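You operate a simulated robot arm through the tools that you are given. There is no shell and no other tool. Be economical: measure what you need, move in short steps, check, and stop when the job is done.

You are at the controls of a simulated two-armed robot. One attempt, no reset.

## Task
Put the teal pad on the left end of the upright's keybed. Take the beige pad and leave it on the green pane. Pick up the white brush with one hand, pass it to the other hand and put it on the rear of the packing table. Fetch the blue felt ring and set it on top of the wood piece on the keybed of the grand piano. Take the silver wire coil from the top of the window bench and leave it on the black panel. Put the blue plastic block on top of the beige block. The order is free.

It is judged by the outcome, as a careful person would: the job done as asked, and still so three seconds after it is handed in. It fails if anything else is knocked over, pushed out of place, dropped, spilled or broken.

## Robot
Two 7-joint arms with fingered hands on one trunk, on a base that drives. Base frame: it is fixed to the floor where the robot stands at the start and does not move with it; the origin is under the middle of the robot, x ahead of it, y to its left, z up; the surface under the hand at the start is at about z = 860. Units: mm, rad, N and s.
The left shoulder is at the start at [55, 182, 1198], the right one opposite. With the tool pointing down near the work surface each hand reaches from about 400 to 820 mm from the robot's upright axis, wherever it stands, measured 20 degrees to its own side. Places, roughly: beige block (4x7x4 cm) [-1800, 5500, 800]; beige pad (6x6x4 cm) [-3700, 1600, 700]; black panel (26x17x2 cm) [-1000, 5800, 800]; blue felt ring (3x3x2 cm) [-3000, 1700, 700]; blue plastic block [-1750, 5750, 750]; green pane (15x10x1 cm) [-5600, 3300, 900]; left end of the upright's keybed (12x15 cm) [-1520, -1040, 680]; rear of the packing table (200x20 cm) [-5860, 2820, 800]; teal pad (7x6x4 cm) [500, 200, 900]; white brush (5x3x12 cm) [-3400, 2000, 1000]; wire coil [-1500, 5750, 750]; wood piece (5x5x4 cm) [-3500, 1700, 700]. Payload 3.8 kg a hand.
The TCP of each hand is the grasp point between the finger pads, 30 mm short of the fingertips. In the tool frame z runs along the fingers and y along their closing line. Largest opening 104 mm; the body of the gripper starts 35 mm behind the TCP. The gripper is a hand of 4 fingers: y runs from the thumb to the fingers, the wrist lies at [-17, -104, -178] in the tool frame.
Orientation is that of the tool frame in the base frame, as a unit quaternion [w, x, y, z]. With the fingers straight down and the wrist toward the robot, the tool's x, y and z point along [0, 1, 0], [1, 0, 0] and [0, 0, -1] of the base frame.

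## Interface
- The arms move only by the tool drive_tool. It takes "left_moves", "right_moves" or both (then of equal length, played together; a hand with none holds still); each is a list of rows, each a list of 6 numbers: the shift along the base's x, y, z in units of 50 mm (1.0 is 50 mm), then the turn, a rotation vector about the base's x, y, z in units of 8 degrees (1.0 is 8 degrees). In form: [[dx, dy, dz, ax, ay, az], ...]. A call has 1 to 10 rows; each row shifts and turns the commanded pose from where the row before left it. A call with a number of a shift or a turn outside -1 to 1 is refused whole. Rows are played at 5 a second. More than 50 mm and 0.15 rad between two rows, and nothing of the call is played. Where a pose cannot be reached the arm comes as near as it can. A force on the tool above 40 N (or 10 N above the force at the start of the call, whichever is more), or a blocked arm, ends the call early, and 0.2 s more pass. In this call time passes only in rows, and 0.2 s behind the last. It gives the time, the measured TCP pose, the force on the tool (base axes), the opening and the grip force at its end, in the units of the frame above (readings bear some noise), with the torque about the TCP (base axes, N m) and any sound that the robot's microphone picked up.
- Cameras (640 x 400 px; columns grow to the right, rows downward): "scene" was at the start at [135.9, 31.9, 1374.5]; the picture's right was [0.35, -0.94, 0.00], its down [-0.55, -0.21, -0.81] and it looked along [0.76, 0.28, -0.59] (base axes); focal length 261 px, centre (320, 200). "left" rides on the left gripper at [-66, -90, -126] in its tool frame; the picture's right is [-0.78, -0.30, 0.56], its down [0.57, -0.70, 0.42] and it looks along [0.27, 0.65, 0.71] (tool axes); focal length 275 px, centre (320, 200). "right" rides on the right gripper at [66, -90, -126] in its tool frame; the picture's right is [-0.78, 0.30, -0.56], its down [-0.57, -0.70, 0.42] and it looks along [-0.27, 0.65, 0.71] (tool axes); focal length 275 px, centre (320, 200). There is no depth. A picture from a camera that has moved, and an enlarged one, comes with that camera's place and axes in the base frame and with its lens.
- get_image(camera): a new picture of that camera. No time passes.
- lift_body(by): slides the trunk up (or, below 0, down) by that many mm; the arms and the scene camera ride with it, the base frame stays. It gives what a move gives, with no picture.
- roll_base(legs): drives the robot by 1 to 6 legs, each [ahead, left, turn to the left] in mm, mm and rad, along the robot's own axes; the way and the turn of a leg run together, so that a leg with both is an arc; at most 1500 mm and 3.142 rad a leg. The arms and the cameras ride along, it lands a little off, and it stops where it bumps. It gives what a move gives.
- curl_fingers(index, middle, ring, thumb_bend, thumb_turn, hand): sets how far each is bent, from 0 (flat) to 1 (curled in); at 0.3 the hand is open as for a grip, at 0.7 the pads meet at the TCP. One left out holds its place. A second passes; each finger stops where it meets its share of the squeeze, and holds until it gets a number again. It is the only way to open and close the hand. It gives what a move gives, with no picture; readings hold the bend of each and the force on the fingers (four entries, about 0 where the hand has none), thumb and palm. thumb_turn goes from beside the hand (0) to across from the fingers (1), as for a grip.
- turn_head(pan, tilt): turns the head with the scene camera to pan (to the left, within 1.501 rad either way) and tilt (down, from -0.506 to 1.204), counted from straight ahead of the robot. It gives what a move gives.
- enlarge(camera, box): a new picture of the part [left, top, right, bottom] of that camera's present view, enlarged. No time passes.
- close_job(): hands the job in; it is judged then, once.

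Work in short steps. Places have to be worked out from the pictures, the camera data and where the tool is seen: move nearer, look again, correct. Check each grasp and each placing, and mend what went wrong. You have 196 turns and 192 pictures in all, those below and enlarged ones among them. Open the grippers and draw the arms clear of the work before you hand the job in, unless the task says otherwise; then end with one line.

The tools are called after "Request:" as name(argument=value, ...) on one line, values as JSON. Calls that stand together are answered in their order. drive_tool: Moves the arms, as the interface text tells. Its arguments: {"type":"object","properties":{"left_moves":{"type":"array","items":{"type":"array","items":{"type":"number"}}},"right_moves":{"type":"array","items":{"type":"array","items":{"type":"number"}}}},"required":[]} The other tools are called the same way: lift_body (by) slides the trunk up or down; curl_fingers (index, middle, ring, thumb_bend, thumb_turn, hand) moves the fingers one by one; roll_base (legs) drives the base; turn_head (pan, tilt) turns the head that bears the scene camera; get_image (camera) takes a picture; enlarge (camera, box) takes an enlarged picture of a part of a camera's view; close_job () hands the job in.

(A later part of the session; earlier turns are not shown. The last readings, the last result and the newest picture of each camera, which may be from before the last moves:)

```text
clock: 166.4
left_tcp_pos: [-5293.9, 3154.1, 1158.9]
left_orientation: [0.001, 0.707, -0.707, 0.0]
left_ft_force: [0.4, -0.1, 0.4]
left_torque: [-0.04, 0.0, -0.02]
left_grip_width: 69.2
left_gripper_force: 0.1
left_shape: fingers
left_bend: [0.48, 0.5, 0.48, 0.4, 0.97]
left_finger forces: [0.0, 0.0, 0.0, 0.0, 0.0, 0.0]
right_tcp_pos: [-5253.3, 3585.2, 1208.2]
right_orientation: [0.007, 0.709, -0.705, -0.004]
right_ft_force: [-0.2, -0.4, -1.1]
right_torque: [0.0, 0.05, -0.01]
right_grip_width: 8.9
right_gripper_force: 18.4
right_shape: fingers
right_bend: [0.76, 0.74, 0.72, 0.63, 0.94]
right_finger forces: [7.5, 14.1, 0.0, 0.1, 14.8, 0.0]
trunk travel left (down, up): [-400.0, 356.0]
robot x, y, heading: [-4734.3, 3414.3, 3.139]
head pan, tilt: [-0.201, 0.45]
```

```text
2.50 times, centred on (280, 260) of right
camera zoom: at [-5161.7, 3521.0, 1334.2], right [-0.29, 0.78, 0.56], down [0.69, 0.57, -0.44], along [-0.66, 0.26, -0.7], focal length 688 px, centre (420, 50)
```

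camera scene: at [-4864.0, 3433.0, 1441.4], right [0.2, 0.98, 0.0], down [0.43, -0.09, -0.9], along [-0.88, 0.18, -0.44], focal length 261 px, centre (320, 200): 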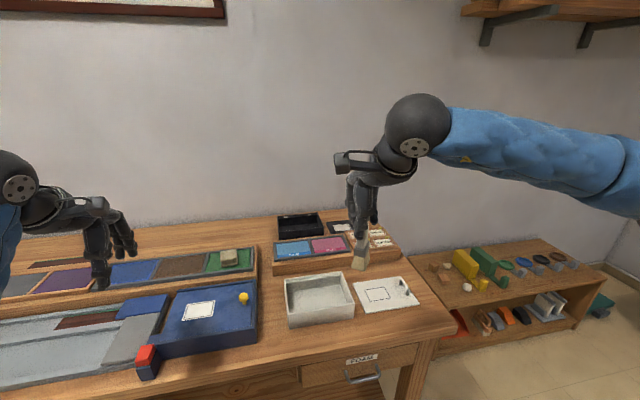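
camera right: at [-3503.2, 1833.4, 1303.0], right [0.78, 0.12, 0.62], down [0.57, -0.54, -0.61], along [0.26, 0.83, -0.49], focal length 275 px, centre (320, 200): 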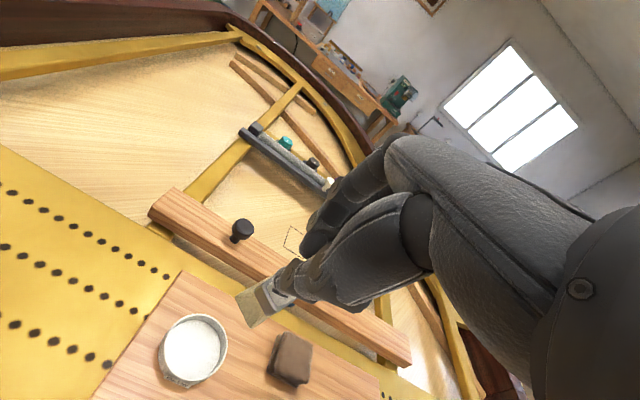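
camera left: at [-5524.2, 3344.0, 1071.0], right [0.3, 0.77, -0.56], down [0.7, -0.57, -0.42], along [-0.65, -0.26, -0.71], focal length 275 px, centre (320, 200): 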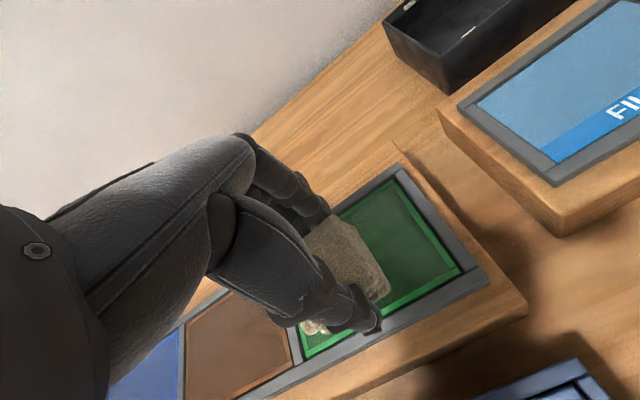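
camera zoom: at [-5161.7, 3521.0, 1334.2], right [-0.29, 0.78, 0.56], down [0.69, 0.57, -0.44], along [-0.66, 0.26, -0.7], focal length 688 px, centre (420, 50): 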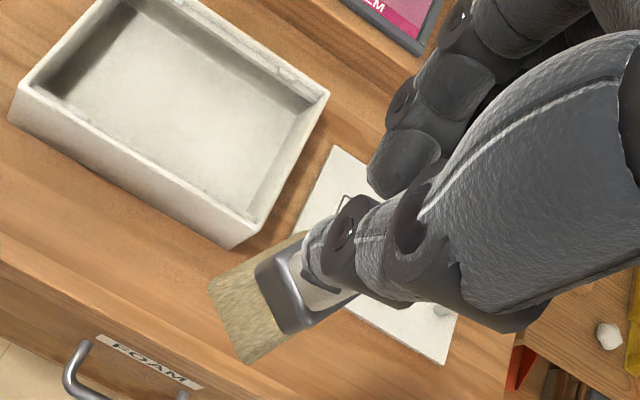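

The brush hangs nearly vertical below the right fingertips: tip ~[-5244,3591,1087], ferrule z≈1115–1140. I bring the right hand toward centre and rotate the left hand so its fingers point to the robot's right.

Request:
drive_tool(right_moves=[[0, -0.7, 0, 0, 0, 0], [0, -0.7, 0, 0, 0, 0], [0, -0.6, 0, 0, 0, 0], [0, -0.6, 0, 0, 0, 0], [0, 0, 0, 0, 0, 0], [0, 0, 0, 0, 0, 0], [0, 0, 0, 0, 0, 0], [0, 0, 0, 0, 0, 0], [0, 0, 0, 0, 0, 0], [0, 0, 0, 0, 0, 0]], left_moves=[[0, 0, 0, 1, 0, 0], [0, 0, 0, 1, 0, 0], [0, 0, 0, 1, 0, 0], [0, 0, 0, 1, 0, 0], [0, 0, 0, 1, 0, 0], [0, 0, 0, 1, 0, 0], [0, 0, 0, 1, 0, 0], [0, 0, 0, 1, 0, 0], [0, 0, 0, 1, 0, 0], [0, 0, 0, 1, 0, 0]])

Request:
curl_fingers(hand="left", index=0.3, middle=0.3, ring=0.3, thumb_bend=0.3)

Request:
drive_tool(left_moves=[[0, 0, 0, 1, 0, 0], [0, 0, 0, 0.25, 0, 0]])

Request:
get_image(camera="scene")

Request:
get_image(camera="left")

```text
clock: 168.6
left_tcp_pos: [-5293.9, 3153.8, 1158.9]
left_orientation: [-0.455, 0.541, -0.541, -0.455]
left_ft_force: [-0.1, -0.3, 1.1]
left_torque: [0.0, 0.01, -0.04]
left_grip_width: 69.0
left_gripper_force: 0.0
left_shape: fingers
left_bend: [0.48, 0.5, 0.48, 0.4, 0.97]
left_finger forces: [0.1, 0.0, 0.1, 0.0, 0.0, 0.1]
right_tcp_pos: [-5252.2, 3457.9, 1207.9]
right_orientation: [0.008, 0.708, -0.706, -0.004]
right_ft_force: [0.0, -0.1, -0.5]
right_torque: [0.05, 0.03, -0.01]
right_grip_width: 8.7
right_gripper_force: 17.9
right_shape: fingers
right_bend: [0.76, 0.74, 0.72, 0.63, 0.94]
right_finger forces: [7.5, 14.1, 0.0, 0.1, 14.8, 0.0]
trunk travel left (down, up): [-400.0, 356.0]
robot x, y, heading: [-4733.6, 3413.9, 3.142]
head pan, tilt: [-0.201, 0.45]
```

```text
clock: 169.6
left_tcp_pos: [-5293.4, 3153.7, 1159.5]
left_orientation: [0.454, -0.542, 0.542, 0.454]
left_ft_force: [0.5, 0.2, -0.8]
left_torque: [0.0, -0.02, 0.0]
left_grip_width: 104.4
left_gripper_force: 0.2
left_shape: fingers
left_bend: [0.3, 0.3, 0.3, 0.3, 0.97]
left_finger forces: [0.0, 0.0, 0.0, 0.0, 0.1, 0.0]
right_tcp_pos: [-5253.1, 3457.0, 1208.3]
right_orientation: [0.007, 0.709, -0.705, -0.004]
right_ft_force: [-0.9, 0.4, -0.3]
right_torque: [-0.02, -0.01, 0.0]
right_grip_width: 8.7
right_gripper_force: 17.9
right_shape: fingers
right_bend: [0.76, 0.74, 0.72, 0.63, 0.94]
right_finger forces: [7.5, 14.1, 0.0, 0.0, 14.7, 0.0]
trunk travel left (down, up): [-400.0, 356.0]
robot x, y, heading: [-4730.4, 3411.9, 3.14]
head pan, tilt: [-0.201, 0.45]
```

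```text
clock: 170.2
left_tcp_pos: [-5294.0, 3152.9, 1160.9]
left_orientation: [0.5, -0.5, 0.5, 0.501]
left_ft_force: [1.2, -0.1, -0.3]
left_torque: [-0.01, -0.04, -0.01]
left_grip_width: 104.0
left_gripper_force: 0.0
left_shape: fingers
left_bend: [0.3, 0.3, 0.3, 0.3, 0.97]
left_finger forces: [0.0, 0.0, 0.0, 0.1, 0.1, 0.0]
right_tcp_pos: [-5251.5, 3458.0, 1208.8]
right_orientation: [0.008, 0.709, -0.706, -0.004]
right_ft_force: [-0.3, 0.6, -0.6]
right_torque: [0.03, 0.03, -0.01]
right_grip_width: 8.7
right_gripper_force: 18.3
right_shape: fingers
right_bend: [0.76, 0.74, 0.72, 0.63, 0.94]
right_finger forces: [7.5, 14.2, 0.0, 0.0, 14.7, 0.1]
trunk travel left (down, up): [-400.0, 356.0]
robot x, y, heading: [-4729.6, 3416.3, 3.142]
head pan, tilt: [-0.201, 0.45]
```

```text
100 pictures are left
camera scene: at [-4864.0, 3433.0, 1441.4], right [0.2, 0.98, 0.0], down [0.43, -0.09, -0.9], along [-0.88, 0.18, -0.44], focal length 261 px, centre (320, 200)
```

scene: 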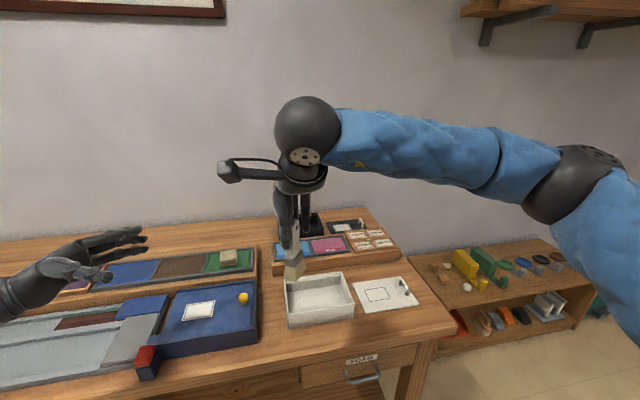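

```text
99 pictures are left
camera left: at [-5204.1, 3028.9, 1223.8], right [0.3, 0.56, 0.78], down [0.7, 0.42, -0.57], along [-0.65, 0.71, -0.26], focal length 275 px, centre (320, 200)
```

left: 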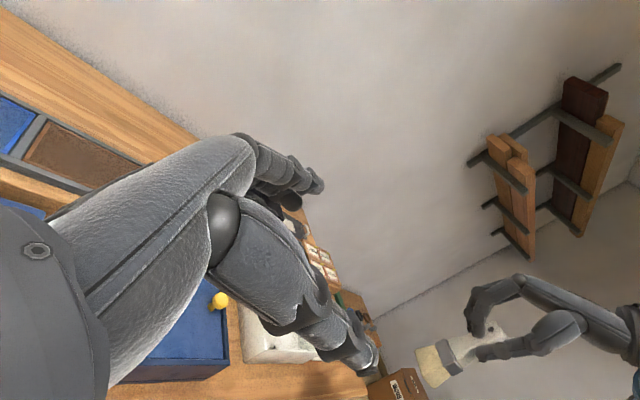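

The left hand's orientation works. I zoom in on the brush from both cameras to fix its height.

Request:
enlarge(camera="left", box=[390, 260, 590, 400])

Request:
enlarge(camera="scene", box=[240, 180, 360, 300])

```text
2.86 times, centred on (490, 330) of left
camera zoom: at [-5204.1, 3028.9, 1223.8], right [0.3, 0.56, 0.78], down [0.7, 0.42, -0.57], along [-0.65, 0.71, -0.26], focal length 786 px, centre (-166, -171)
```

zoom: 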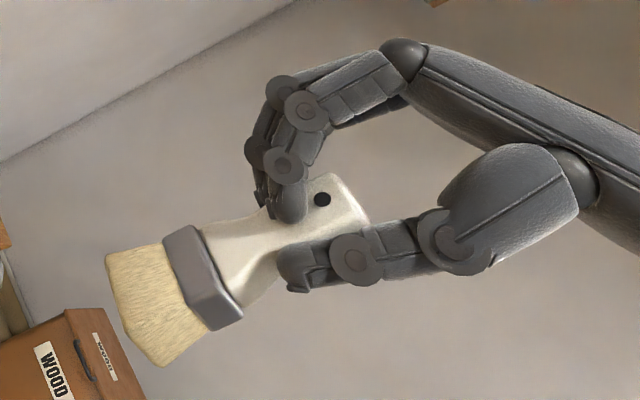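

```text
3.33 times, centred on (300, 240) of scene
camera zoom: at [-4864.0, 3433.0, 1441.4], right [0.2, 0.98, 0.0], down [0.43, -0.09, -0.9], along [-0.88, 0.18, -0.44], focal length 870 px, centre (387, 67)
```

zoom: 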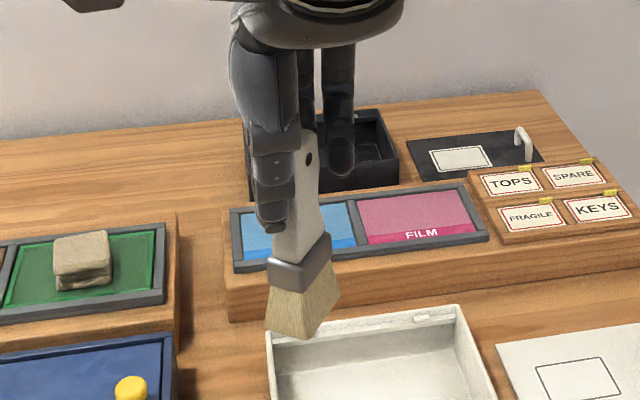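

Brush: bristle end z≈1102, ferrule z≈1139 at [-5243,3462], hole z≈1204. The left hand should grip around z≈1122. I align it and approach to about 110 mm away for a check.

Request:
drive_tool(left_moves=[[0.5, 0, -0.4, 0, 0, 0], [0.52, 0.3, -0.38, 0, 0, 0], [0, 0.9, 0, 0, 0, 0], [0, 0.9, 0, 0, 0, 0], [0, 0.9, 0, 0, 0, 0], [0, 0.9, 0, 0, 0, 0]])

Request:
get_image(camera="left")

Request:
enlarge(camera="scene", box=[200, 150, 360, 310])

```text
clock: 171.6
left_tcp_pos: [-5243.5, 3347.3, 1120.6]
left_orientation: [0.5, -0.5, 0.499, 0.501]
left_ft_force: [0.7, 0.0, -0.2]
left_torque: [0.03, -0.03, 0.01]
left_grip_width: 104.3
left_gripper_force: 0.0
left_shape: fingers
left_bend: [0.3, 0.3, 0.3, 0.3, 0.97]
left_finger forces: [0.0, 0.1, 0.0, 0.0, 0.0, 0.0]
right_tcp_pos: [-5252.3, 3459.1, 1207.4]
right_orientation: [0.007, 0.709, -0.705, -0.004]
right_ft_force: [-0.4, 0.3, -0.2]
right_torque: [0.01, -0.01, -0.02]
right_grip_width: 8.7
right_gripper_force: 17.9
right_shape: fingers
right_bend: [0.76, 0.74, 0.72, 0.63, 0.94]
right_finger forces: [7.5, 14.2, 0.0, 0.0, 14.7, 0.1]
trunk travel left (down, up): [-400.0, 356.0]
robot x, y, heading: [-4732.7, 3412.3, 3.142]
head pan, tilt: [-0.201, 0.45]
```

```text
96 pictures are left
camera left: at [-5154.0, 3224.1, 1186.3], right [0.3, 0.56, 0.78], down [0.7, 0.42, -0.57], along [-0.65, 0.71, -0.26], focal length 275 px, centre (320, 200)
```

left: 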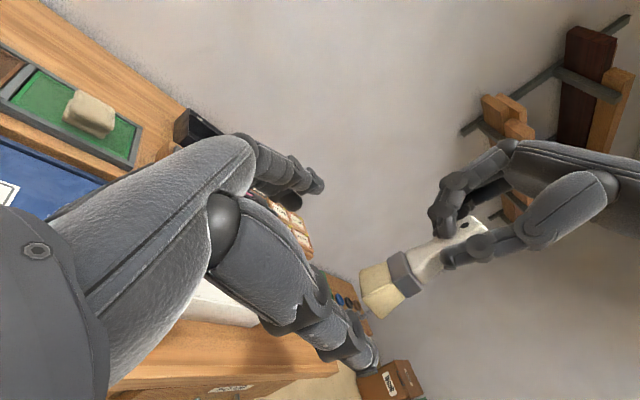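

```text
2.50 times, centred on (280, 230) of scene
camera zoom: at [-4864.1, 3433.8, 1441.4], right [0.2, 0.98, 0.0], down [0.43, -0.09, -0.9], along [-0.88, 0.18, -0.44], focal length 653 px, centre (420, 125)
```

zoom: 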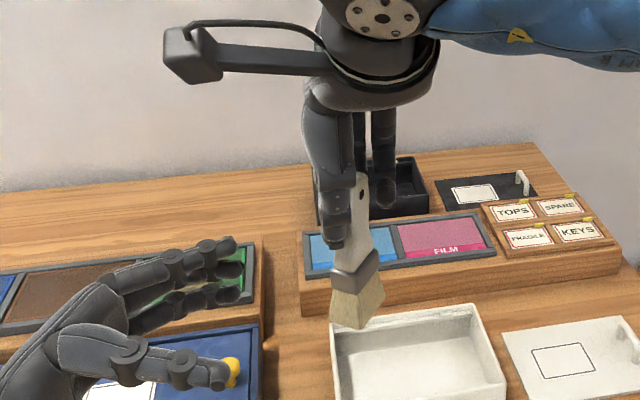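

Alignment is confirmed: ferrule at [-5242,3462,1143]. I move the left hand in so the brush's lower part is between its thumb and fingers.

Request:
drive_tool(left_moves=[[0, 0.8, 0, 0, 0, 0], [0, 0.8, 0, 0, 0, 0], [0, 0.6, 0, 0, 0, 0]])

Request:
get_image(camera="left")

Request:
enlarge(camera="scene", box=[220, 160, 360, 300])

```text
clock: 172.4
left_tcp_pos: [-5242.6, 3459.1, 1120.6]
left_orientation: [0.5, -0.5, 0.5, 0.5]
left_ft_force: [-0.3, -0.7, 0.1]
left_torque: [0.02, -0.01, 0.01]
left_grip_width: 104.3
left_gripper_force: 0.0
left_shape: fingers
left_bend: [0.3, 0.3, 0.3, 0.3, 0.97]
left_finger forces: [0.0, 0.0, 0.0, 0.1, 0.0, 0.0]
right_tcp_pos: [-5251.9, 3458.6, 1208.6]
right_orientation: [0.007, 0.709, -0.705, -0.004]
right_ft_force: [0.3, -0.4, 0.1]
right_torque: [0.02, -0.01, 0.02]
right_grip_width: 8.5
right_gripper_force: 18.2
right_shape: fingers
right_bend: [0.76, 0.74, 0.72, 0.63, 0.94]
right_finger forces: [7.5, 14.0, 0.1, 0.0, 14.7, 0.0]
trunk travel left (down, up): [-400.0, 356.0]
robot x, y, heading: [-4734.5, 3414.5, 3.141]
head pan, tilt: [-0.201, 0.45]
```

```text
94 pictures are left
camera left: at [-5153.2, 3334.8, 1185.8], right [0.3, 0.56, 0.78], down [0.7, 0.42, -0.57], along [-0.65, 0.71, -0.26], focal length 275 px, centre (320, 200)
```

left: 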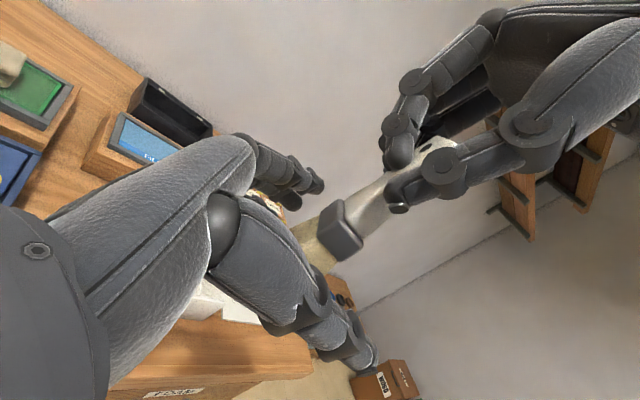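

```text
2.86 times, centred on (290, 230) of scene
camera zoom: at [-4864.1, 3434.0, 1441.4], right [0.2, 0.98, 0.0], down [0.43, -0.09, -0.9], along [-0.88, 0.18, -0.44], focal length 746 px, centre (406, 114)
```

zoom: 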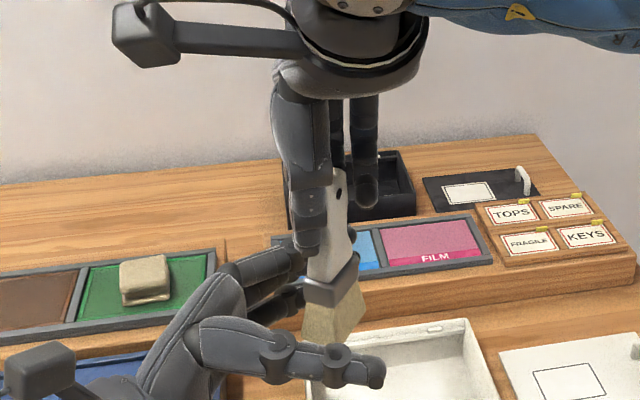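

The brush's lower end is between the left thumb and fingers, so I close the left hand.

Request:
curl_fingers(hand="left", index=0.7, middle=0.7, ring=0.7, thumb_bend=0.7)

Request:
get_image(camera="left")

Request:
enlarge(camera="scene", box=[220, 160, 360, 300])

```text
clock: 173.4
left_tcp_pos: [-5242.7, 3457.5, 1120.2]
left_orientation: [0.5, -0.5, 0.5, 0.5]
left_ft_force: [0.1, 0.4, 1.4]
left_torque: [0.01, 0.09, 0.04]
left_grip_width: 31.0
left_gripper_force: 16.0
left_shape: fingers
left_bend: [0.59, 0.64, 0.7, 0.61, 0.97]
left_finger forces: [11.0, 5.1, 0.0, 0.0, 15.5, 0.1]
right_tcp_pos: [-5252.9, 3458.4, 1208.7]
right_orientation: [0.007, 0.709, -0.705, -0.003]
right_ft_force: [0.5, -0.3, -1.7]
right_torque: [-0.04, -0.07, -0.02]
right_grip_width: 8.7
right_gripper_force: 18.6
right_shape: fingers
right_bend: [0.76, 0.74, 0.72, 0.63, 0.94]
right_finger forces: [8.2, 14.1, 0.1, 0.0, 15.0, 0.0]
trunk travel left (down, up): [-400.0, 356.0]
robot x, y, heading: [-4731.3, 3412.0, 3.137]
head pan, tilt: [-0.201, 0.45]
```

```text
92 pictures are left
camera left: at [-5153.2, 3333.8, 1185.6], right [0.3, 0.56, 0.78], down [0.7, 0.42, -0.57], along [-0.65, 0.71, -0.26], focal length 275 px, centre (320, 200)
```

left: 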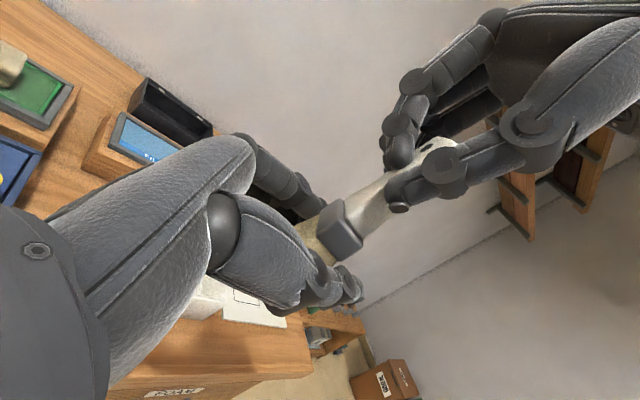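

```text
2.86 times, centred on (290, 230) of scene
camera zoom: at [-4864.1, 3433.1, 1441.4], right [0.2, 0.98, 0.0], down [0.43, -0.09, -0.9], along [-0.88, 0.18, -0.44], focal length 746 px, centre (406, 114)
```

zoom: 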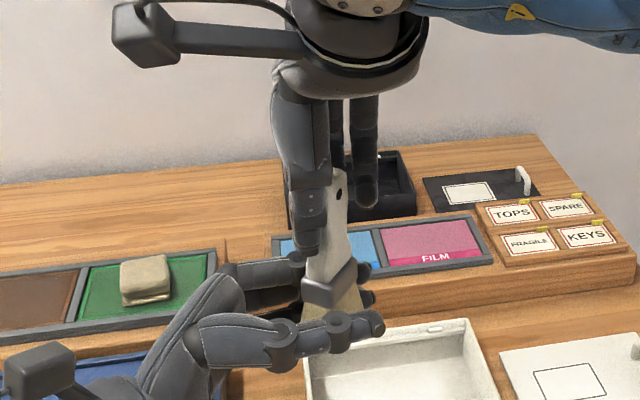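

The left hand grips at 16 N. I firm it a bit, then open the right hand and lift it away.

Request:
curl_fingers(hand="left", index=0.72, middle=0.74, thumb_bend=0.74)

Request:
curl_fingers(hand="right", index=0.42, middle=0.42, ring=0.42, thumb_bend=0.42)

Request:
enlarge(camera="scene", box=[220, 160, 360, 300])

```text
clock: 174.4
left_tcp_pos: [-5242.3, 3458.1, 1120.1]
left_orientation: [0.499, -0.5, 0.501, 0.5]
left_ft_force: [0.3, 0.7, 0.7]
left_torque: [0.01, 0.11, 0.02]
left_grip_width: 25.8
left_gripper_force: 22.9
left_shape: fingers
left_bend: [0.71, 0.64, 0.7, 0.63, 0.96]
left_finger forces: [14.0, 9.3, 0.0, 0.0, 21.7, 0.1]
right_tcp_pos: [-5253.5, 3458.5, 1207.7]
right_orientation: [0.006, 0.709, -0.706, -0.004]
right_ft_force: [-0.4, -1.4, -0.6]
right_torque: [-0.12, -0.06, -0.05]
right_grip_width: 8.6
right_gripper_force: 18.4
right_shape: fingers
right_bend: [0.76, 0.74, 0.72, 0.63, 0.94]
right_finger forces: [8.5, 13.9, 0.0, 0.0, 14.8, 0.1]
trunk travel left (down, up): [-400.0, 356.0]
robot x, y, heading: [-4732.3, 3412.8, 3.14]
head pan, tilt: [-0.201, 0.45]
```

```text
clock: 175.4
left_tcp_pos: [-5243.5, 3457.2, 1120.5]
left_orientation: [0.5, -0.5, 0.499, 0.5]
left_ft_force: [0.7, 0.2, -0.2]
left_torque: [0.0, -0.02, 0.0]
left_grip_width: 26.4
left_gripper_force: 22.2
left_shape: fingers
left_bend: [0.71, 0.64, 0.7, 0.63, 0.96]
left_finger forces: [14.2, 9.0, 0.0, 0.1, 21.4, 0.0]
right_tcp_pos: [-5252.9, 3458.5, 1208.0]
right_orientation: [0.007, 0.709, -0.706, -0.004]
right_ft_force: [0.2, -0.1, -0.8]
right_torque: [0.02, -0.01, 0.02]
right_grip_width: 73.8
right_gripper_force: 0.1
right_shape: fingers
right_bend: [0.42, 0.42, 0.42, 0.42, 0.97]
right_finger forces: [0.1, 0.0, 0.0, 0.1, 0.0, 0.0]
trunk travel left (down, up): [-400.0, 356.0]
robot x, y, heading: [-4731.6, 3415.2, 3.14]
head pan, tilt: [-0.201, 0.45]
```

```text
2.86 times, centred on (290, 230) of scene
camera zoom: at [-4864.1, 3433.1, 1441.4], right [0.2, 0.98, 0.0], down [0.43, -0.09, -0.9], along [-0.88, 0.18, -0.44], focal length 746 px, centre (406, 114)
```

zoom: 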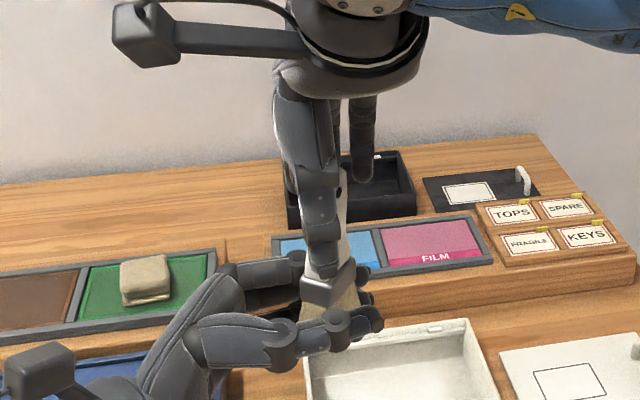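

The hand-over is done; the left hand holds the brush. I raise and withdraw the right hand to its side.

Request:
drive_tool(right_moves=[[0, 0, 0.9, 0, 0, 0], [0, 0, 0.9, 0, 0, 0], [0.3, 0.8, 0.3, 0, 0, 0], [0.3, 0.9, 0, 0, 0, 0], [0.3, 0.9, 0, 0, 0, 0], [0.3, 0.9, 0, 0, 0, 0]])

Request:
drive_tool(left_moves=[[0, 0, 0.4, -1, 0, 0], [0, 0, 0.4, -1, 0, 0], [0, 0, 0.4, -1, 0, 0], [0, -0.4, 0, -1, 0, 0], [0, -0.4, 0, -1, 0, 0], [0, -0.4, 0, -1, 0, 0], [0, -0.4, 0, -1, 0, 0], [0, -0.4, 0, -1, 0, 0], [0, -0.4, 0, -1, 0, 0], [0, 0, 0, -1, 0, 0]])

Request:
drive_tool(left_moves=[[0, 0, 0, -1, 0, 0], [0, 0, 0, -0.25, 0, 0]])

Request:
get_image(camera="left")

Request:
get_image(camera="scene")

```text
clock: 176.8
left_tcp_pos: [-5243.3, 3456.8, 1119.5]
left_orientation: [0.499, -0.5, 0.501, 0.5]
left_ft_force: [0.5, 0.7, 0.6]
left_torque: [-0.02, -0.01, 0.0]
left_grip_width: 25.8
left_gripper_force: 22.7
left_shape: fingers
left_bend: [0.71, 0.64, 0.7, 0.63, 0.96]
left_finger forces: [14.3, 9.0, 0.0, 0.0, 21.3, 0.0]
right_tcp_pos: [-5195.4, 3633.4, 1314.5]
right_orientation: [0.008, 0.709, -0.705, -0.004]
right_ft_force: [0.4, -0.3, -0.1]
right_torque: [-0.02, 0.03, -0.02]
right_grip_width: 73.9
right_gripper_force: 0.0
right_shape: fingers
right_bend: [0.42, 0.42, 0.42, 0.42, 0.97]
right_finger forces: [0.0, 0.0, 0.0, 0.0, 0.0, 0.0]
trunk travel left (down, up): [-400.0, 356.0]
robot x, y, heading: [-4731.6, 3415.2, 3.14]
head pan, tilt: [-0.201, 0.45]
```

```text
clock: 179.0
left_tcp_pos: [-5241.6, 3338.6, 1180.3]
left_orientation: [-0.061, 0.705, -0.704, -0.06]
left_ft_force: [-0.1, 0.2, -1.6]
left_torque: [0.01, -0.02, 0.01]
left_grip_width: 25.9
left_gripper_force: 22.3
left_shape: fingers
left_bend: [0.71, 0.64, 0.7, 0.64, 0.96]
left_finger forces: [14.3, 8.6, 0.1, 0.0, 21.3, 0.1]
right_tcp_pos: [-5196.0, 3632.4, 1314.6]
right_orientation: [0.007, 0.709, -0.706, -0.004]
right_ft_force: [-0.1, 0.0, -0.4]
right_torque: [0.01, 0.01, 0.0]
right_grip_width: 73.8
right_gripper_force: 0.1
right_shape: fingers
right_bend: [0.42, 0.42, 0.42, 0.42, 0.97]
right_finger forces: [0.1, 0.0, 0.0, 0.2, 0.0, 0.1]
trunk travel left (down, up): [-400.0, 356.0]
robot x, y, heading: [-4733.5, 3420.3, 3.139]
head pan, tilt: [-0.201, 0.45]
```

```text
clock: 179.6
left_tcp_pos: [-5243.8, 3338.0, 1179.1]
left_orientation: [-0.001, 0.707, -0.707, 0.001]
left_ft_force: [-0.1, 0.0, -0.4]
left_torque: [-0.05, 0.03, 0.02]
left_grip_width: 26.0
left_gripper_force: 21.8
left_shape: fingers
left_bend: [0.71, 0.64, 0.7, 0.64, 0.96]
left_finger forces: [14.4, 8.6, 0.0, 0.0, 21.1, 0.0]
right_tcp_pos: [-5194.3, 3631.0, 1314.9]
right_orientation: [0.008, 0.708, -0.706, -0.004]
right_ft_force: [0.5, -0.6, -0.1]
right_torque: [0.02, 0.02, 0.0]
right_grip_width: 74.0
right_gripper_force: 0.1
right_shape: fingers
right_bend: [0.42, 0.42, 0.42, 0.42, 0.97]
right_finger forces: [0.0, 0.0, 0.0, 0.0, 0.0, 0.0]
trunk travel left (down, up): [-400.0, 356.0]
robot x, y, heading: [-4733.6, 3411.1, 3.142]
head pan, tilt: [-0.201, 0.45]
```

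```text
89 pictures are left
camera left: at [-5153.9, 3405.6, 1304.3], right [0.3, 0.78, -0.56], down [0.7, -0.57, -0.42], along [-0.65, -0.27, -0.71], focal length 275 px, centre (320, 200)
```

left: 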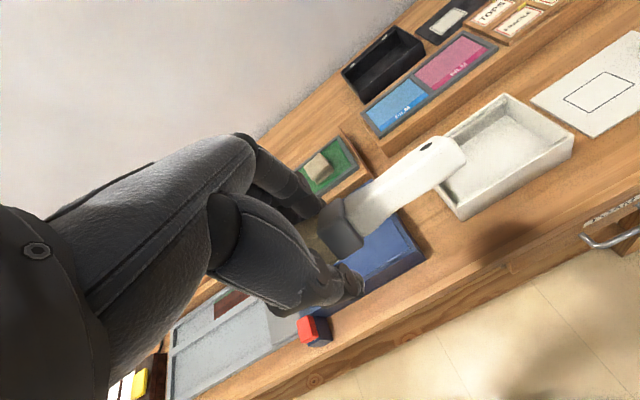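

```text
88 pictures are left
camera scene: at [-4864.2, 3432.7, 1441.4], right [0.2, 0.98, 0.0], down [0.43, -0.09, -0.9], along [-0.88, 0.18, -0.44], focal length 261 px, centre (320, 200)
```

scene: 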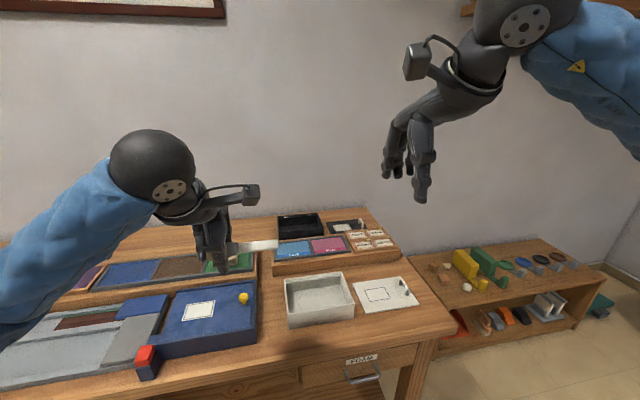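

The brush now lies horizontally in the left hand with its handle to the right. The clear rear-strip spot is around y≈3240–3340, x≈-5830. I drive ahead 290, lower the trunk, and tilt the hand 24° forward for reach.

Request:
roll_base(legs=[[290, 0, 0]])

Request:
lift_body(by=-130)

Request:
drive_tool(left_moves=[[0, -0.5, 0, 0, 1, 0], [0, -0.5, 0, 0, 1, 0], [0, -0.5, 0, 0, 1, 0], [-0.9, -0.3, 0, 0, 0, 0], [-0.9, 0, 0, 0, 0, 0], [-0.9, 0, 0, 0, 0, 0], [-0.9, 0, 0, 0, 0, 0]])

Request:
turn_head(pan=0.2, tilt=0.55)

Request:
get_image(camera="scene")

Request:
get_image(camera="left")

```text
clock: 181.6
left_tcp_pos: [-5535.5, 3341.1, 1179.8]
left_orientation: [0.0, -0.707, 0.708, -0.001]
left_ft_force: [0.0, 0.7, -1.5]
left_torque: [-0.01, -0.01, 0.01]
left_grip_width: 25.7
left_gripper_force: 22.0
left_shape: fingers
left_bend: [0.71, 0.64, 0.7, 0.64, 0.96]
left_finger forces: [14.3, 8.6, 0.0, 0.1, 21.1, 0.0]
right_tcp_pos: [-5487.8, 3634.1, 1314.8]
right_orientation: [0.007, 0.708, -0.706, -0.003]
right_ft_force: [-0.7, -0.1, -0.3]
right_torque: [-0.02, -0.06, 0.01]
right_grip_width: 74.0
right_gripper_force: 0.2
right_shape: fingers
right_bend: [0.42, 0.42, 0.42, 0.42, 0.97]
right_finger forces: [0.0, 0.0, 0.1, 0.0, 0.0, 0.0]
trunk travel left (down, up): [-400.0, 356.0]
robot x, y, heading: [-5023.9, 3417.4, 3.138]
head pan, tilt: [-0.201, 0.45]
```

```text
clock: 183.2
left_tcp_pos: [-5533.8, 3340.2, 1050.2]
left_orientation: [0.0, -0.706, 0.708, 0.0]
left_ft_force: [-0.1, -0.6, -0.3]
left_torque: [-0.05, -0.02, 0.01]
left_grip_width: 25.9
left_gripper_force: 21.6
left_shape: fingers
left_bend: [0.71, 0.64, 0.7, 0.64, 0.96]
left_finger forces: [14.3, 8.7, 0.0, 0.0, 21.2, 0.0]
right_tcp_pos: [-5485.4, 3634.1, 1185.5]
right_orientation: [0.008, 0.708, -0.707, -0.004]
right_ft_force: [0.3, -0.4, 0.1]
right_torque: [0.0, -0.03, -0.01]
right_grip_width: 74.0
right_gripper_force: 0.0
right_shape: fingers
right_bend: [0.42, 0.42, 0.42, 0.42, 0.97]
right_finger forces: [0.0, 0.0, 0.0, 0.0, 0.0, 0.0]
trunk travel left (down, up): [-270.0, 486.0]
robot x, y, heading: [-5023.8, 3415.1, 3.138]
head pan, tilt: [-0.201, 0.45]
```

```text
clock: 184.8
left_tcp_pos: [-5716.7, 3249.8, 1049.3]
left_orientation: [-0.147, -0.692, 0.692, 0.146]
left_ft_force: [0.1, 0.1, -0.5]
left_torque: [-0.05, -0.02, 0.01]
left_grip_width: 25.8
left_gripper_force: 22.2
left_shape: fingers
left_bend: [0.71, 0.64, 0.7, 0.64, 0.96]
left_finger forces: [14.1, 8.4, 0.0, 0.0, 21.0, 0.0]
right_tcp_pos: [-5487.0, 3634.8, 1184.2]
right_orientation: [0.007, 0.708, -0.706, -0.004]
right_ft_force: [-0.4, 0.2, 0.9]
right_torque: [0.01, 0.01, -0.01]
right_grip_width: 74.0
right_gripper_force: 0.1
right_shape: fingers
right_bend: [0.42, 0.42, 0.42, 0.42, 0.97]
right_finger forces: [0.0, 0.0, 0.0, 0.0, 0.0, 0.1]
trunk travel left (down, up): [-270.0, 486.0]
robot x, y, heading: [-5023.0, 3417.6, 3.137]
head pan, tilt: [-0.201, 0.45]
```

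```text
clock: 185.7
left_tcp_pos: [-5716.6, 3249.3, 1049.3]
left_orientation: [-0.148, -0.692, 0.692, 0.147]
left_ft_force: [-0.1, 0.1, 0.2]
left_torque: [-0.01, -0.02, -0.05]
left_grip_width: 26.1
left_gripper_force: 22.1
left_shape: fingers
left_bend: [0.71, 0.64, 0.7, 0.64, 0.96]
left_finger forces: [14.1, 8.4, 0.0, 0.0, 21.0, 0.1]
right_tcp_pos: [-5486.6, 3633.7, 1184.4]
right_orientation: [0.007, 0.708, -0.706, -0.003]
right_ft_force: [-0.3, -0.4, 0.3]
right_torque: [0.01, 0.0, -0.01]
right_grip_width: 74.0
right_gripper_force: 0.1
right_shape: fingers
right_bend: [0.42, 0.42, 0.42, 0.42, 0.97]
right_finger forces: [0.0, 0.0, 0.0, 0.1, 0.0, 0.1]
trunk travel left (down, up): [-270.0, 486.0]
robot x, y, heading: [-5025.8, 3415.6, 3.14]
head pan, tilt: [0.201, 0.55]
```

```text
87 pictures are left
camera scene: at [-5198.0, 3398.2, 1300.5], right [-0.19, 0.98, 0.0], down [0.51, 0.1, -0.85], along [-0.84, -0.17, -0.52], focal length 261 px, centre (320, 200)
```

scene: 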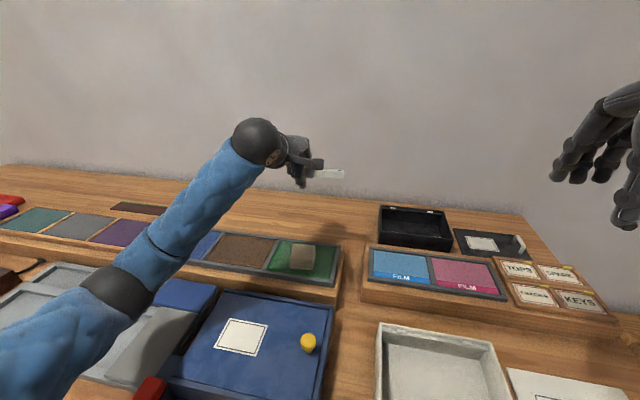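

```text
86 pictures are left
camera left: at [-5582.9, 3316.3, 1126.5], right [0.05, 0.78, -0.63], down [0.47, -0.57, -0.67], along [-0.88, -0.26, -0.39], focal length 275 px, centre (320, 200)
```

left: 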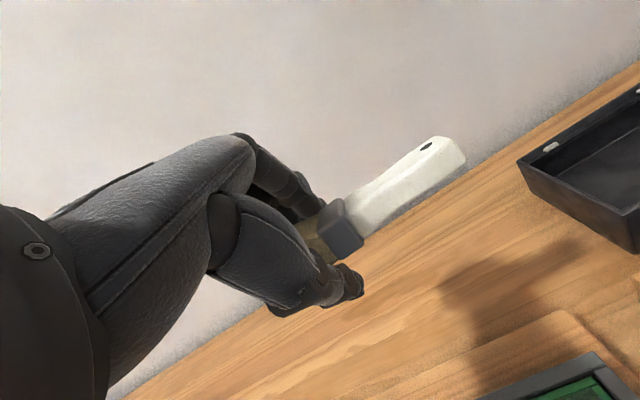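

I move the brush out to x≈-5830 and lower to about z=860.

Request:
drive_tool(left_moves=[[-0.76, 0, 0, 0, 0, 0], [-0.76, 0, 0, 0, 0, 0], [-0.76, 0, 0, 0, 0, 0], [0, 0, -0.9, 0, 0, 0], [0, 0, -0.9, 0, 0, 0], [0, 0, -0.9, 0, 0, 0], [0, 0, -0.9, 0, 0, 0]])

Request:
get_image(camera="scene")

Request:
get_image(camera="left")

```text
clock: 187.3
left_tcp_pos: [-5828.4, 3250.1, 867.5]
left_orientation: [-0.148, -0.691, 0.692, 0.147]
left_ft_force: [0.1, 0.0, -0.6]
left_torque: [-0.01, 0.02, -0.01]
left_grip_width: 25.5
left_gripper_force: 20.7
left_shape: fingers
left_bend: [0.71, 0.64, 0.7, 0.64, 0.96]
left_finger forces: [13.5, 8.3, 0.1, 0.0, 20.2, 0.0]
right_tcp_pos: [-5487.2, 3633.7, 1185.3]
right_orientation: [0.007, 0.708, -0.706, -0.004]
right_ft_force: [-0.4, 0.0, 0.6]
right_torque: [-0.01, 0.05, 0.0]
right_grip_width: 74.3
right_gripper_force: 0.1
right_shape: fingers
right_bend: [0.42, 0.42, 0.42, 0.42, 0.97]
right_finger forces: [0.1, 0.0, 0.0, 0.1, 0.0, 0.1]
trunk travel left (down, up): [-270.0, 486.0]
robot x, y, heading: [-5025.0, 3418.9, 3.138]
head pan, tilt: [0.201, 0.55]
```

```text
85 pictures are left
camera scene: at [-5198.4, 3398.2, 1300.5], right [-0.2, 0.98, 0.0], down [0.51, 0.1, -0.85], along [-0.84, -0.17, -0.52], focal length 261 px, centre (320, 200)
```

scene: 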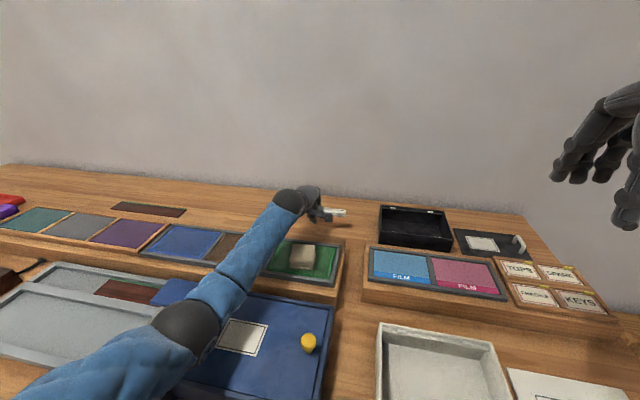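

```text
84 pictures are left
camera left: at [-5695.1, 3317.0, 946.2], right [0.05, 0.77, -0.63], down [0.47, -0.57, -0.67], along [-0.88, -0.26, -0.39], focal length 275 px, centre (320, 200)
```

left: 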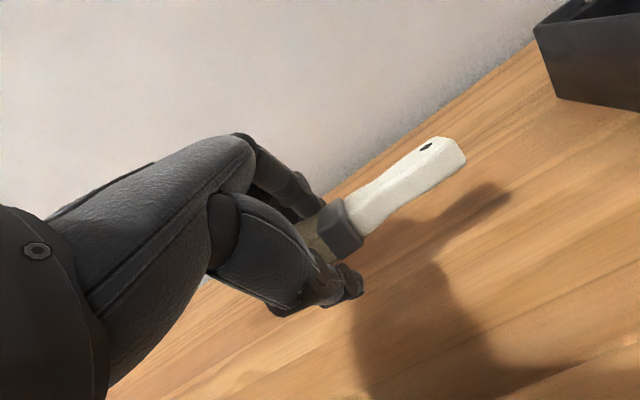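

I'm over the bare rear strip. I descend in small steps with force sensing.

Request:
drive_tool(left_moves=[[0, 0, -0.3, 0, 0, 0], [0, 0, -0.15, 0, 0, 0], [0, 0, -0.1, 0, 0, 0]])

Request:
get_image(camera="left")

Request:
enlarge(camera="scene", box=[270, 170, 390, 270])

```text
clock: 188.1
left_tcp_pos: [-5828.2, 3251.4, 842.9]
left_orientation: [-0.147, -0.692, 0.692, 0.145]
left_ft_force: [-0.2, -1.0, -0.4]
left_torque: [-0.05, -0.02, -0.01]
left_grip_width: 25.3
left_gripper_force: 21.1
left_shape: fingers
left_bend: [0.71, 0.64, 0.7, 0.64, 0.96]
left_finger forces: [13.5, 8.2, 0.1, 0.0, 20.2, 0.1]
right_tcp_pos: [-5486.7, 3633.2, 1183.8]
right_orientation: [0.007, 0.709, -0.706, -0.004]
right_ft_force: [-0.4, -0.4, 0.2]
right_torque: [-0.02, 0.0, -0.03]
right_grip_width: 74.1
right_gripper_force: 0.1
right_shape: fingers
right_bend: [0.42, 0.42, 0.42, 0.42, 0.97]
right_finger forces: [0.0, 0.1, 0.1, 0.0, 0.1, 0.0]
trunk travel left (down, up): [-270.0, 486.0]
robot x, y, heading: [-5021.5, 3413.8, 3.136]
head pan, tilt: [0.201, 0.55]
```

```text
83 pictures are left
camera left: at [-5694.7, 3317.6, 919.8], right [0.05, 0.77, -0.63], down [0.47, -0.57, -0.67], along [-0.88, -0.26, -0.39], focal length 275 px, centre (320, 200)
```

left: 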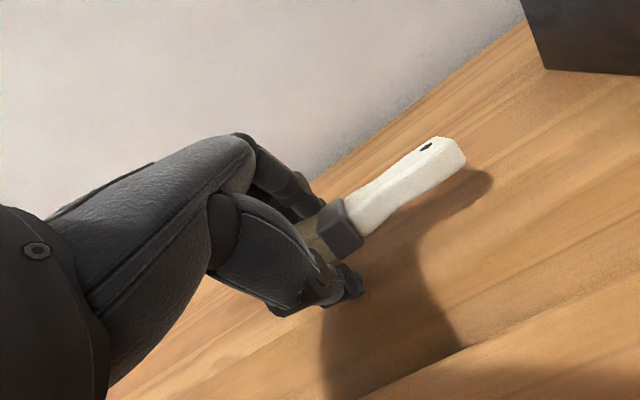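

```text
4.00 times, centred on (330, 220) of scene
camera zoom: at [-5198.2, 3398.2, 1300.5], right [-0.2, 0.98, 0.0], down [0.51, 0.1, -0.85], along [-0.84, -0.17, -0.52], focal length 1044 px, centre (280, 120)
```

zoom: 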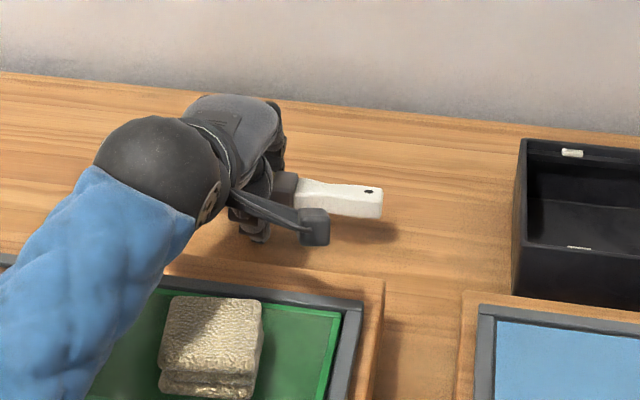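

Request:
drive_tool(left_moves=[[0, 0, -0.12, 0, 0, 0], [0, 0, -0.1, 0, 0, 0], [0, 0, -0.1, 0, 0, 0]])

Request:
get_image(camera="left")

Request:
enlarge(camera="scene", box=[270, 170, 390, 270])

```text
clock: 188.9
left_tcp_pos: [-5828.2, 3251.4, 835.4]
left_orientation: [-0.151, -0.689, 0.692, 0.152]
left_ft_force: [8.6, -1.1, 26.7]
left_torque: [0.28, -0.4, -0.15]
left_grip_width: 22.1
left_gripper_force: 39.6
left_shape: fingers
left_bend: [0.71, 0.63, 0.7, 0.73, 0.96]
left_finger forces: [15.4, 12.0, 0.0, 0.0, 51.8, 0.0]
right_tcp_pos: [-5482.0, 3633.8, 1188.1]
right_orientation: [0.009, 0.709, -0.705, -0.006]
right_ft_force: [0.8, 0.4, -0.3]
right_torque: [0.0, 0.0, 0.03]
right_grip_width: 74.0
right_gripper_force: 0.1
right_shape: fingers
right_bend: [0.42, 0.42, 0.42, 0.42, 0.97]
right_finger forces: [0.0, 0.1, 0.0, 0.0, 0.1, 0.0]
trunk travel left (down, up): [-270.0, 486.0]
robot x, y, heading: [-5025.6, 3413.3, 3.136]
head pan, tilt: [0.201, 0.55]
```

```text
81 pictures are left
camera left: at [-5694.1, 3318.6, 911.4], right [0.04, 0.78, -0.63], down [0.46, -0.57, -0.68], along [-0.89, -0.26, -0.38], focal length 275 px, centre (320, 200)
```

left: 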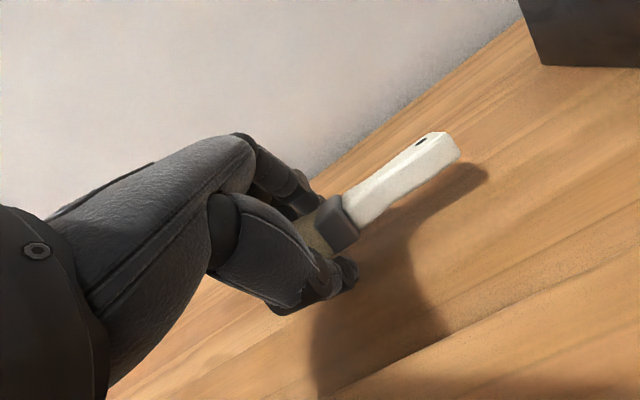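

```text
4.00 times, centred on (330, 220) of scene
camera zoom: at [-5193.5, 3398.6, 1301.6], right [-0.2, 0.98, 0.0], down [0.51, 0.1, -0.85], along [-0.84, -0.17, -0.52], focal length 1044 px, centre (280, 120)
```

zoom: 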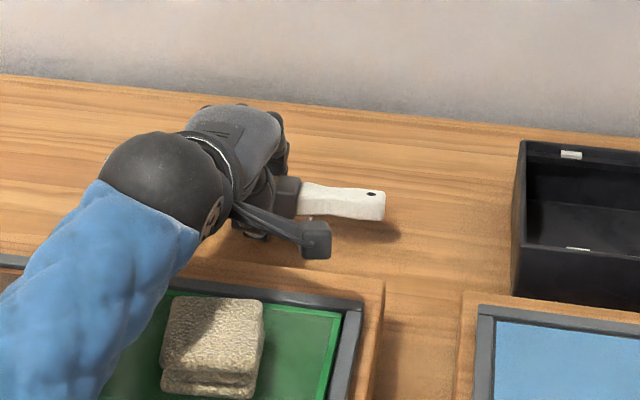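

The thumb tip touched the table at z≈835 and the brush is only a few mm above it. I relieve slightly and open gradually so it settles.

Request:
drive_tool(left_moves=[[0, 0, 0.05, 0, 0, 0]])

Request:
curl_fingers(hand="left", index=0.6, middle=0.58, ring=0.58, thumb_bend=0.62)

Request:
get_image(camera="left")

Request:
curl_fingers(hand="left", index=0.45, middle=0.45, ring=0.45, thumb_bend=0.5)

Request:
get_image(camera="left")

```text
clock: 189.3
left_tcp_pos: [-5827.0, 3252.0, 834.0]
left_orientation: [-0.149, -0.69, 0.692, 0.149]
left_ft_force: [4.8, -0.9, 21.5]
left_torque: [0.21, -0.22, -0.04]
left_grip_width: 21.5
left_gripper_force: 38.0
left_shape: fingers
left_bend: [0.71, 0.63, 0.7, 0.74, 0.95]
left_finger forces: [15.5, 13.3, 0.0, 0.0, 47.9, 0.0]
right_tcp_pos: [-5483.0, 3634.0, 1185.7]
right_orientation: [0.009, 0.708, -0.706, -0.005]
right_ft_force: [0.1, 0.5, -0.4]
right_torque: [0.01, 0.0, 0.02]
right_grip_width: 74.0
right_gripper_force: 0.1
right_shape: fingers
right_bend: [0.42, 0.42, 0.42, 0.42, 0.97]
right_finger forces: [0.1, 0.0, 0.0, 0.0, 0.2, 0.0]
trunk travel left (down, up): [-270.0, 486.0]
robot x, y, heading: [-5022.3, 3411.2, 3.136]
head pan, tilt: [0.201, 0.55]
```

```text
clock: 190.3
left_tcp_pos: [-5827.8, 3251.0, 836.7]
left_orientation: [-0.15, -0.69, 0.692, 0.15]
left_ft_force: [4.2, 3.5, 22.6]
left_torque: [0.34, -0.23, -0.09]
left_grip_width: 29.1
left_gripper_force: 22.5
left_shape: fingers
left_bend: [0.52, 0.57, 0.57, 0.69, 0.96]
left_finger forces: [11.0, 0.5, 0.1, 0.1, 32.6, 0.0]
right_tcp_pos: [-5483.0, 3635.0, 1185.3]
right_orientation: [0.009, 0.709, -0.706, -0.005]
right_ft_force: [0.8, 0.8, 0.4]
right_torque: [-0.01, 0.0, 0.01]
right_grip_width: 74.1
right_gripper_force: 0.1
right_shape: fingers
right_bend: [0.42, 0.42, 0.42, 0.42, 0.97]
right_finger forces: [0.0, 0.0, 0.0, 0.0, 0.0, 0.1]
trunk travel left (down, up): [-270.0, 486.0]
robot x, y, heading: [-5027.0, 3411.2, 3.135]
head pan, tilt: [0.201, 0.55]
```

```text
79 pictures are left
camera left: at [-5694.7, 3319.1, 911.9], right [0.04, 0.78, -0.63], down [0.46, -0.57, -0.68], along [-0.89, -0.26, -0.38], focal length 275 px, centre (320, 200)
```

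left: 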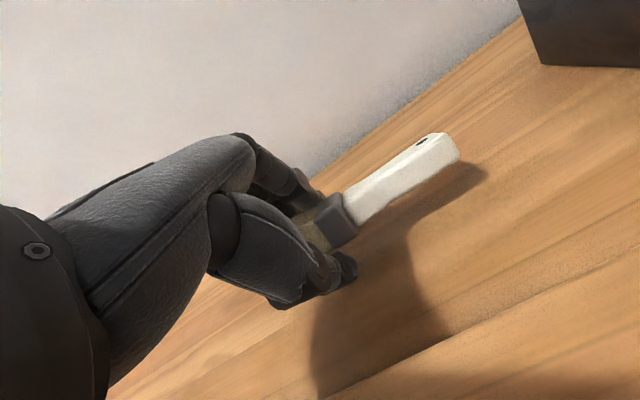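

```text
clock: 191.3
left_tcp_pos: [-5829.9, 3251.4, 836.1]
left_orientation: [-0.15, -0.69, 0.692, 0.15]
left_ft_force: [-1.2, 2.9, 21.5]
left_torque: [0.4, 0.03, 0.01]
left_grip_width: 38.1
left_gripper_force: 10.8
left_shape: fingers
left_bend: [0.45, 0.45, 0.45, 0.65, 0.96]
left_finger forces: [0.0, 0.1, 0.1, 0.0, 21.7, 0.0]
right_tcp_pos: [-5484.0, 3634.7, 1185.2]
right_orientation: [0.009, 0.709, -0.706, -0.004]
right_ft_force: [-0.9, 0.0, -1.2]
right_torque: [-0.01, 0.03, -0.01]
right_grip_width: 73.9
right_gripper_force: 0.1
right_shape: fingers
right_bend: [0.42, 0.42, 0.42, 0.42, 0.97]
right_finger forces: [0.1, 0.1, 0.0, 0.1, 0.0, 0.0]
trunk travel left (down, up): [-270.0, 486.0]
robot x, y, heading: [-5028.6, 3411.3, 3.135]
head pan, tilt: [0.201, 0.55]
```

```text
78 pictures are left
camera left: at [-5695.4, 3318.8, 911.9], right [0.04, 0.78, -0.63], down [0.46, -0.57, -0.68], along [-0.89, -0.26, -0.38], focal length 275 px, centre (320, 200)
```

left: 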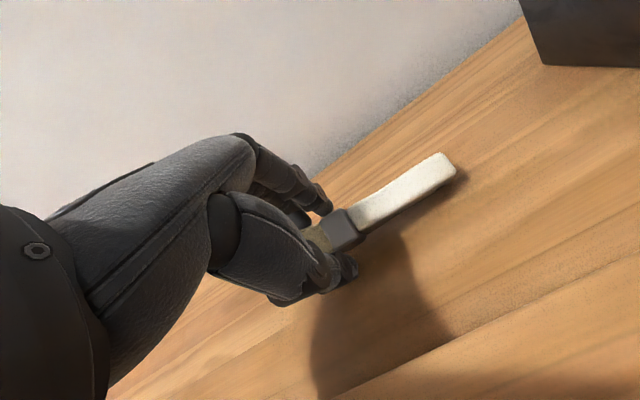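

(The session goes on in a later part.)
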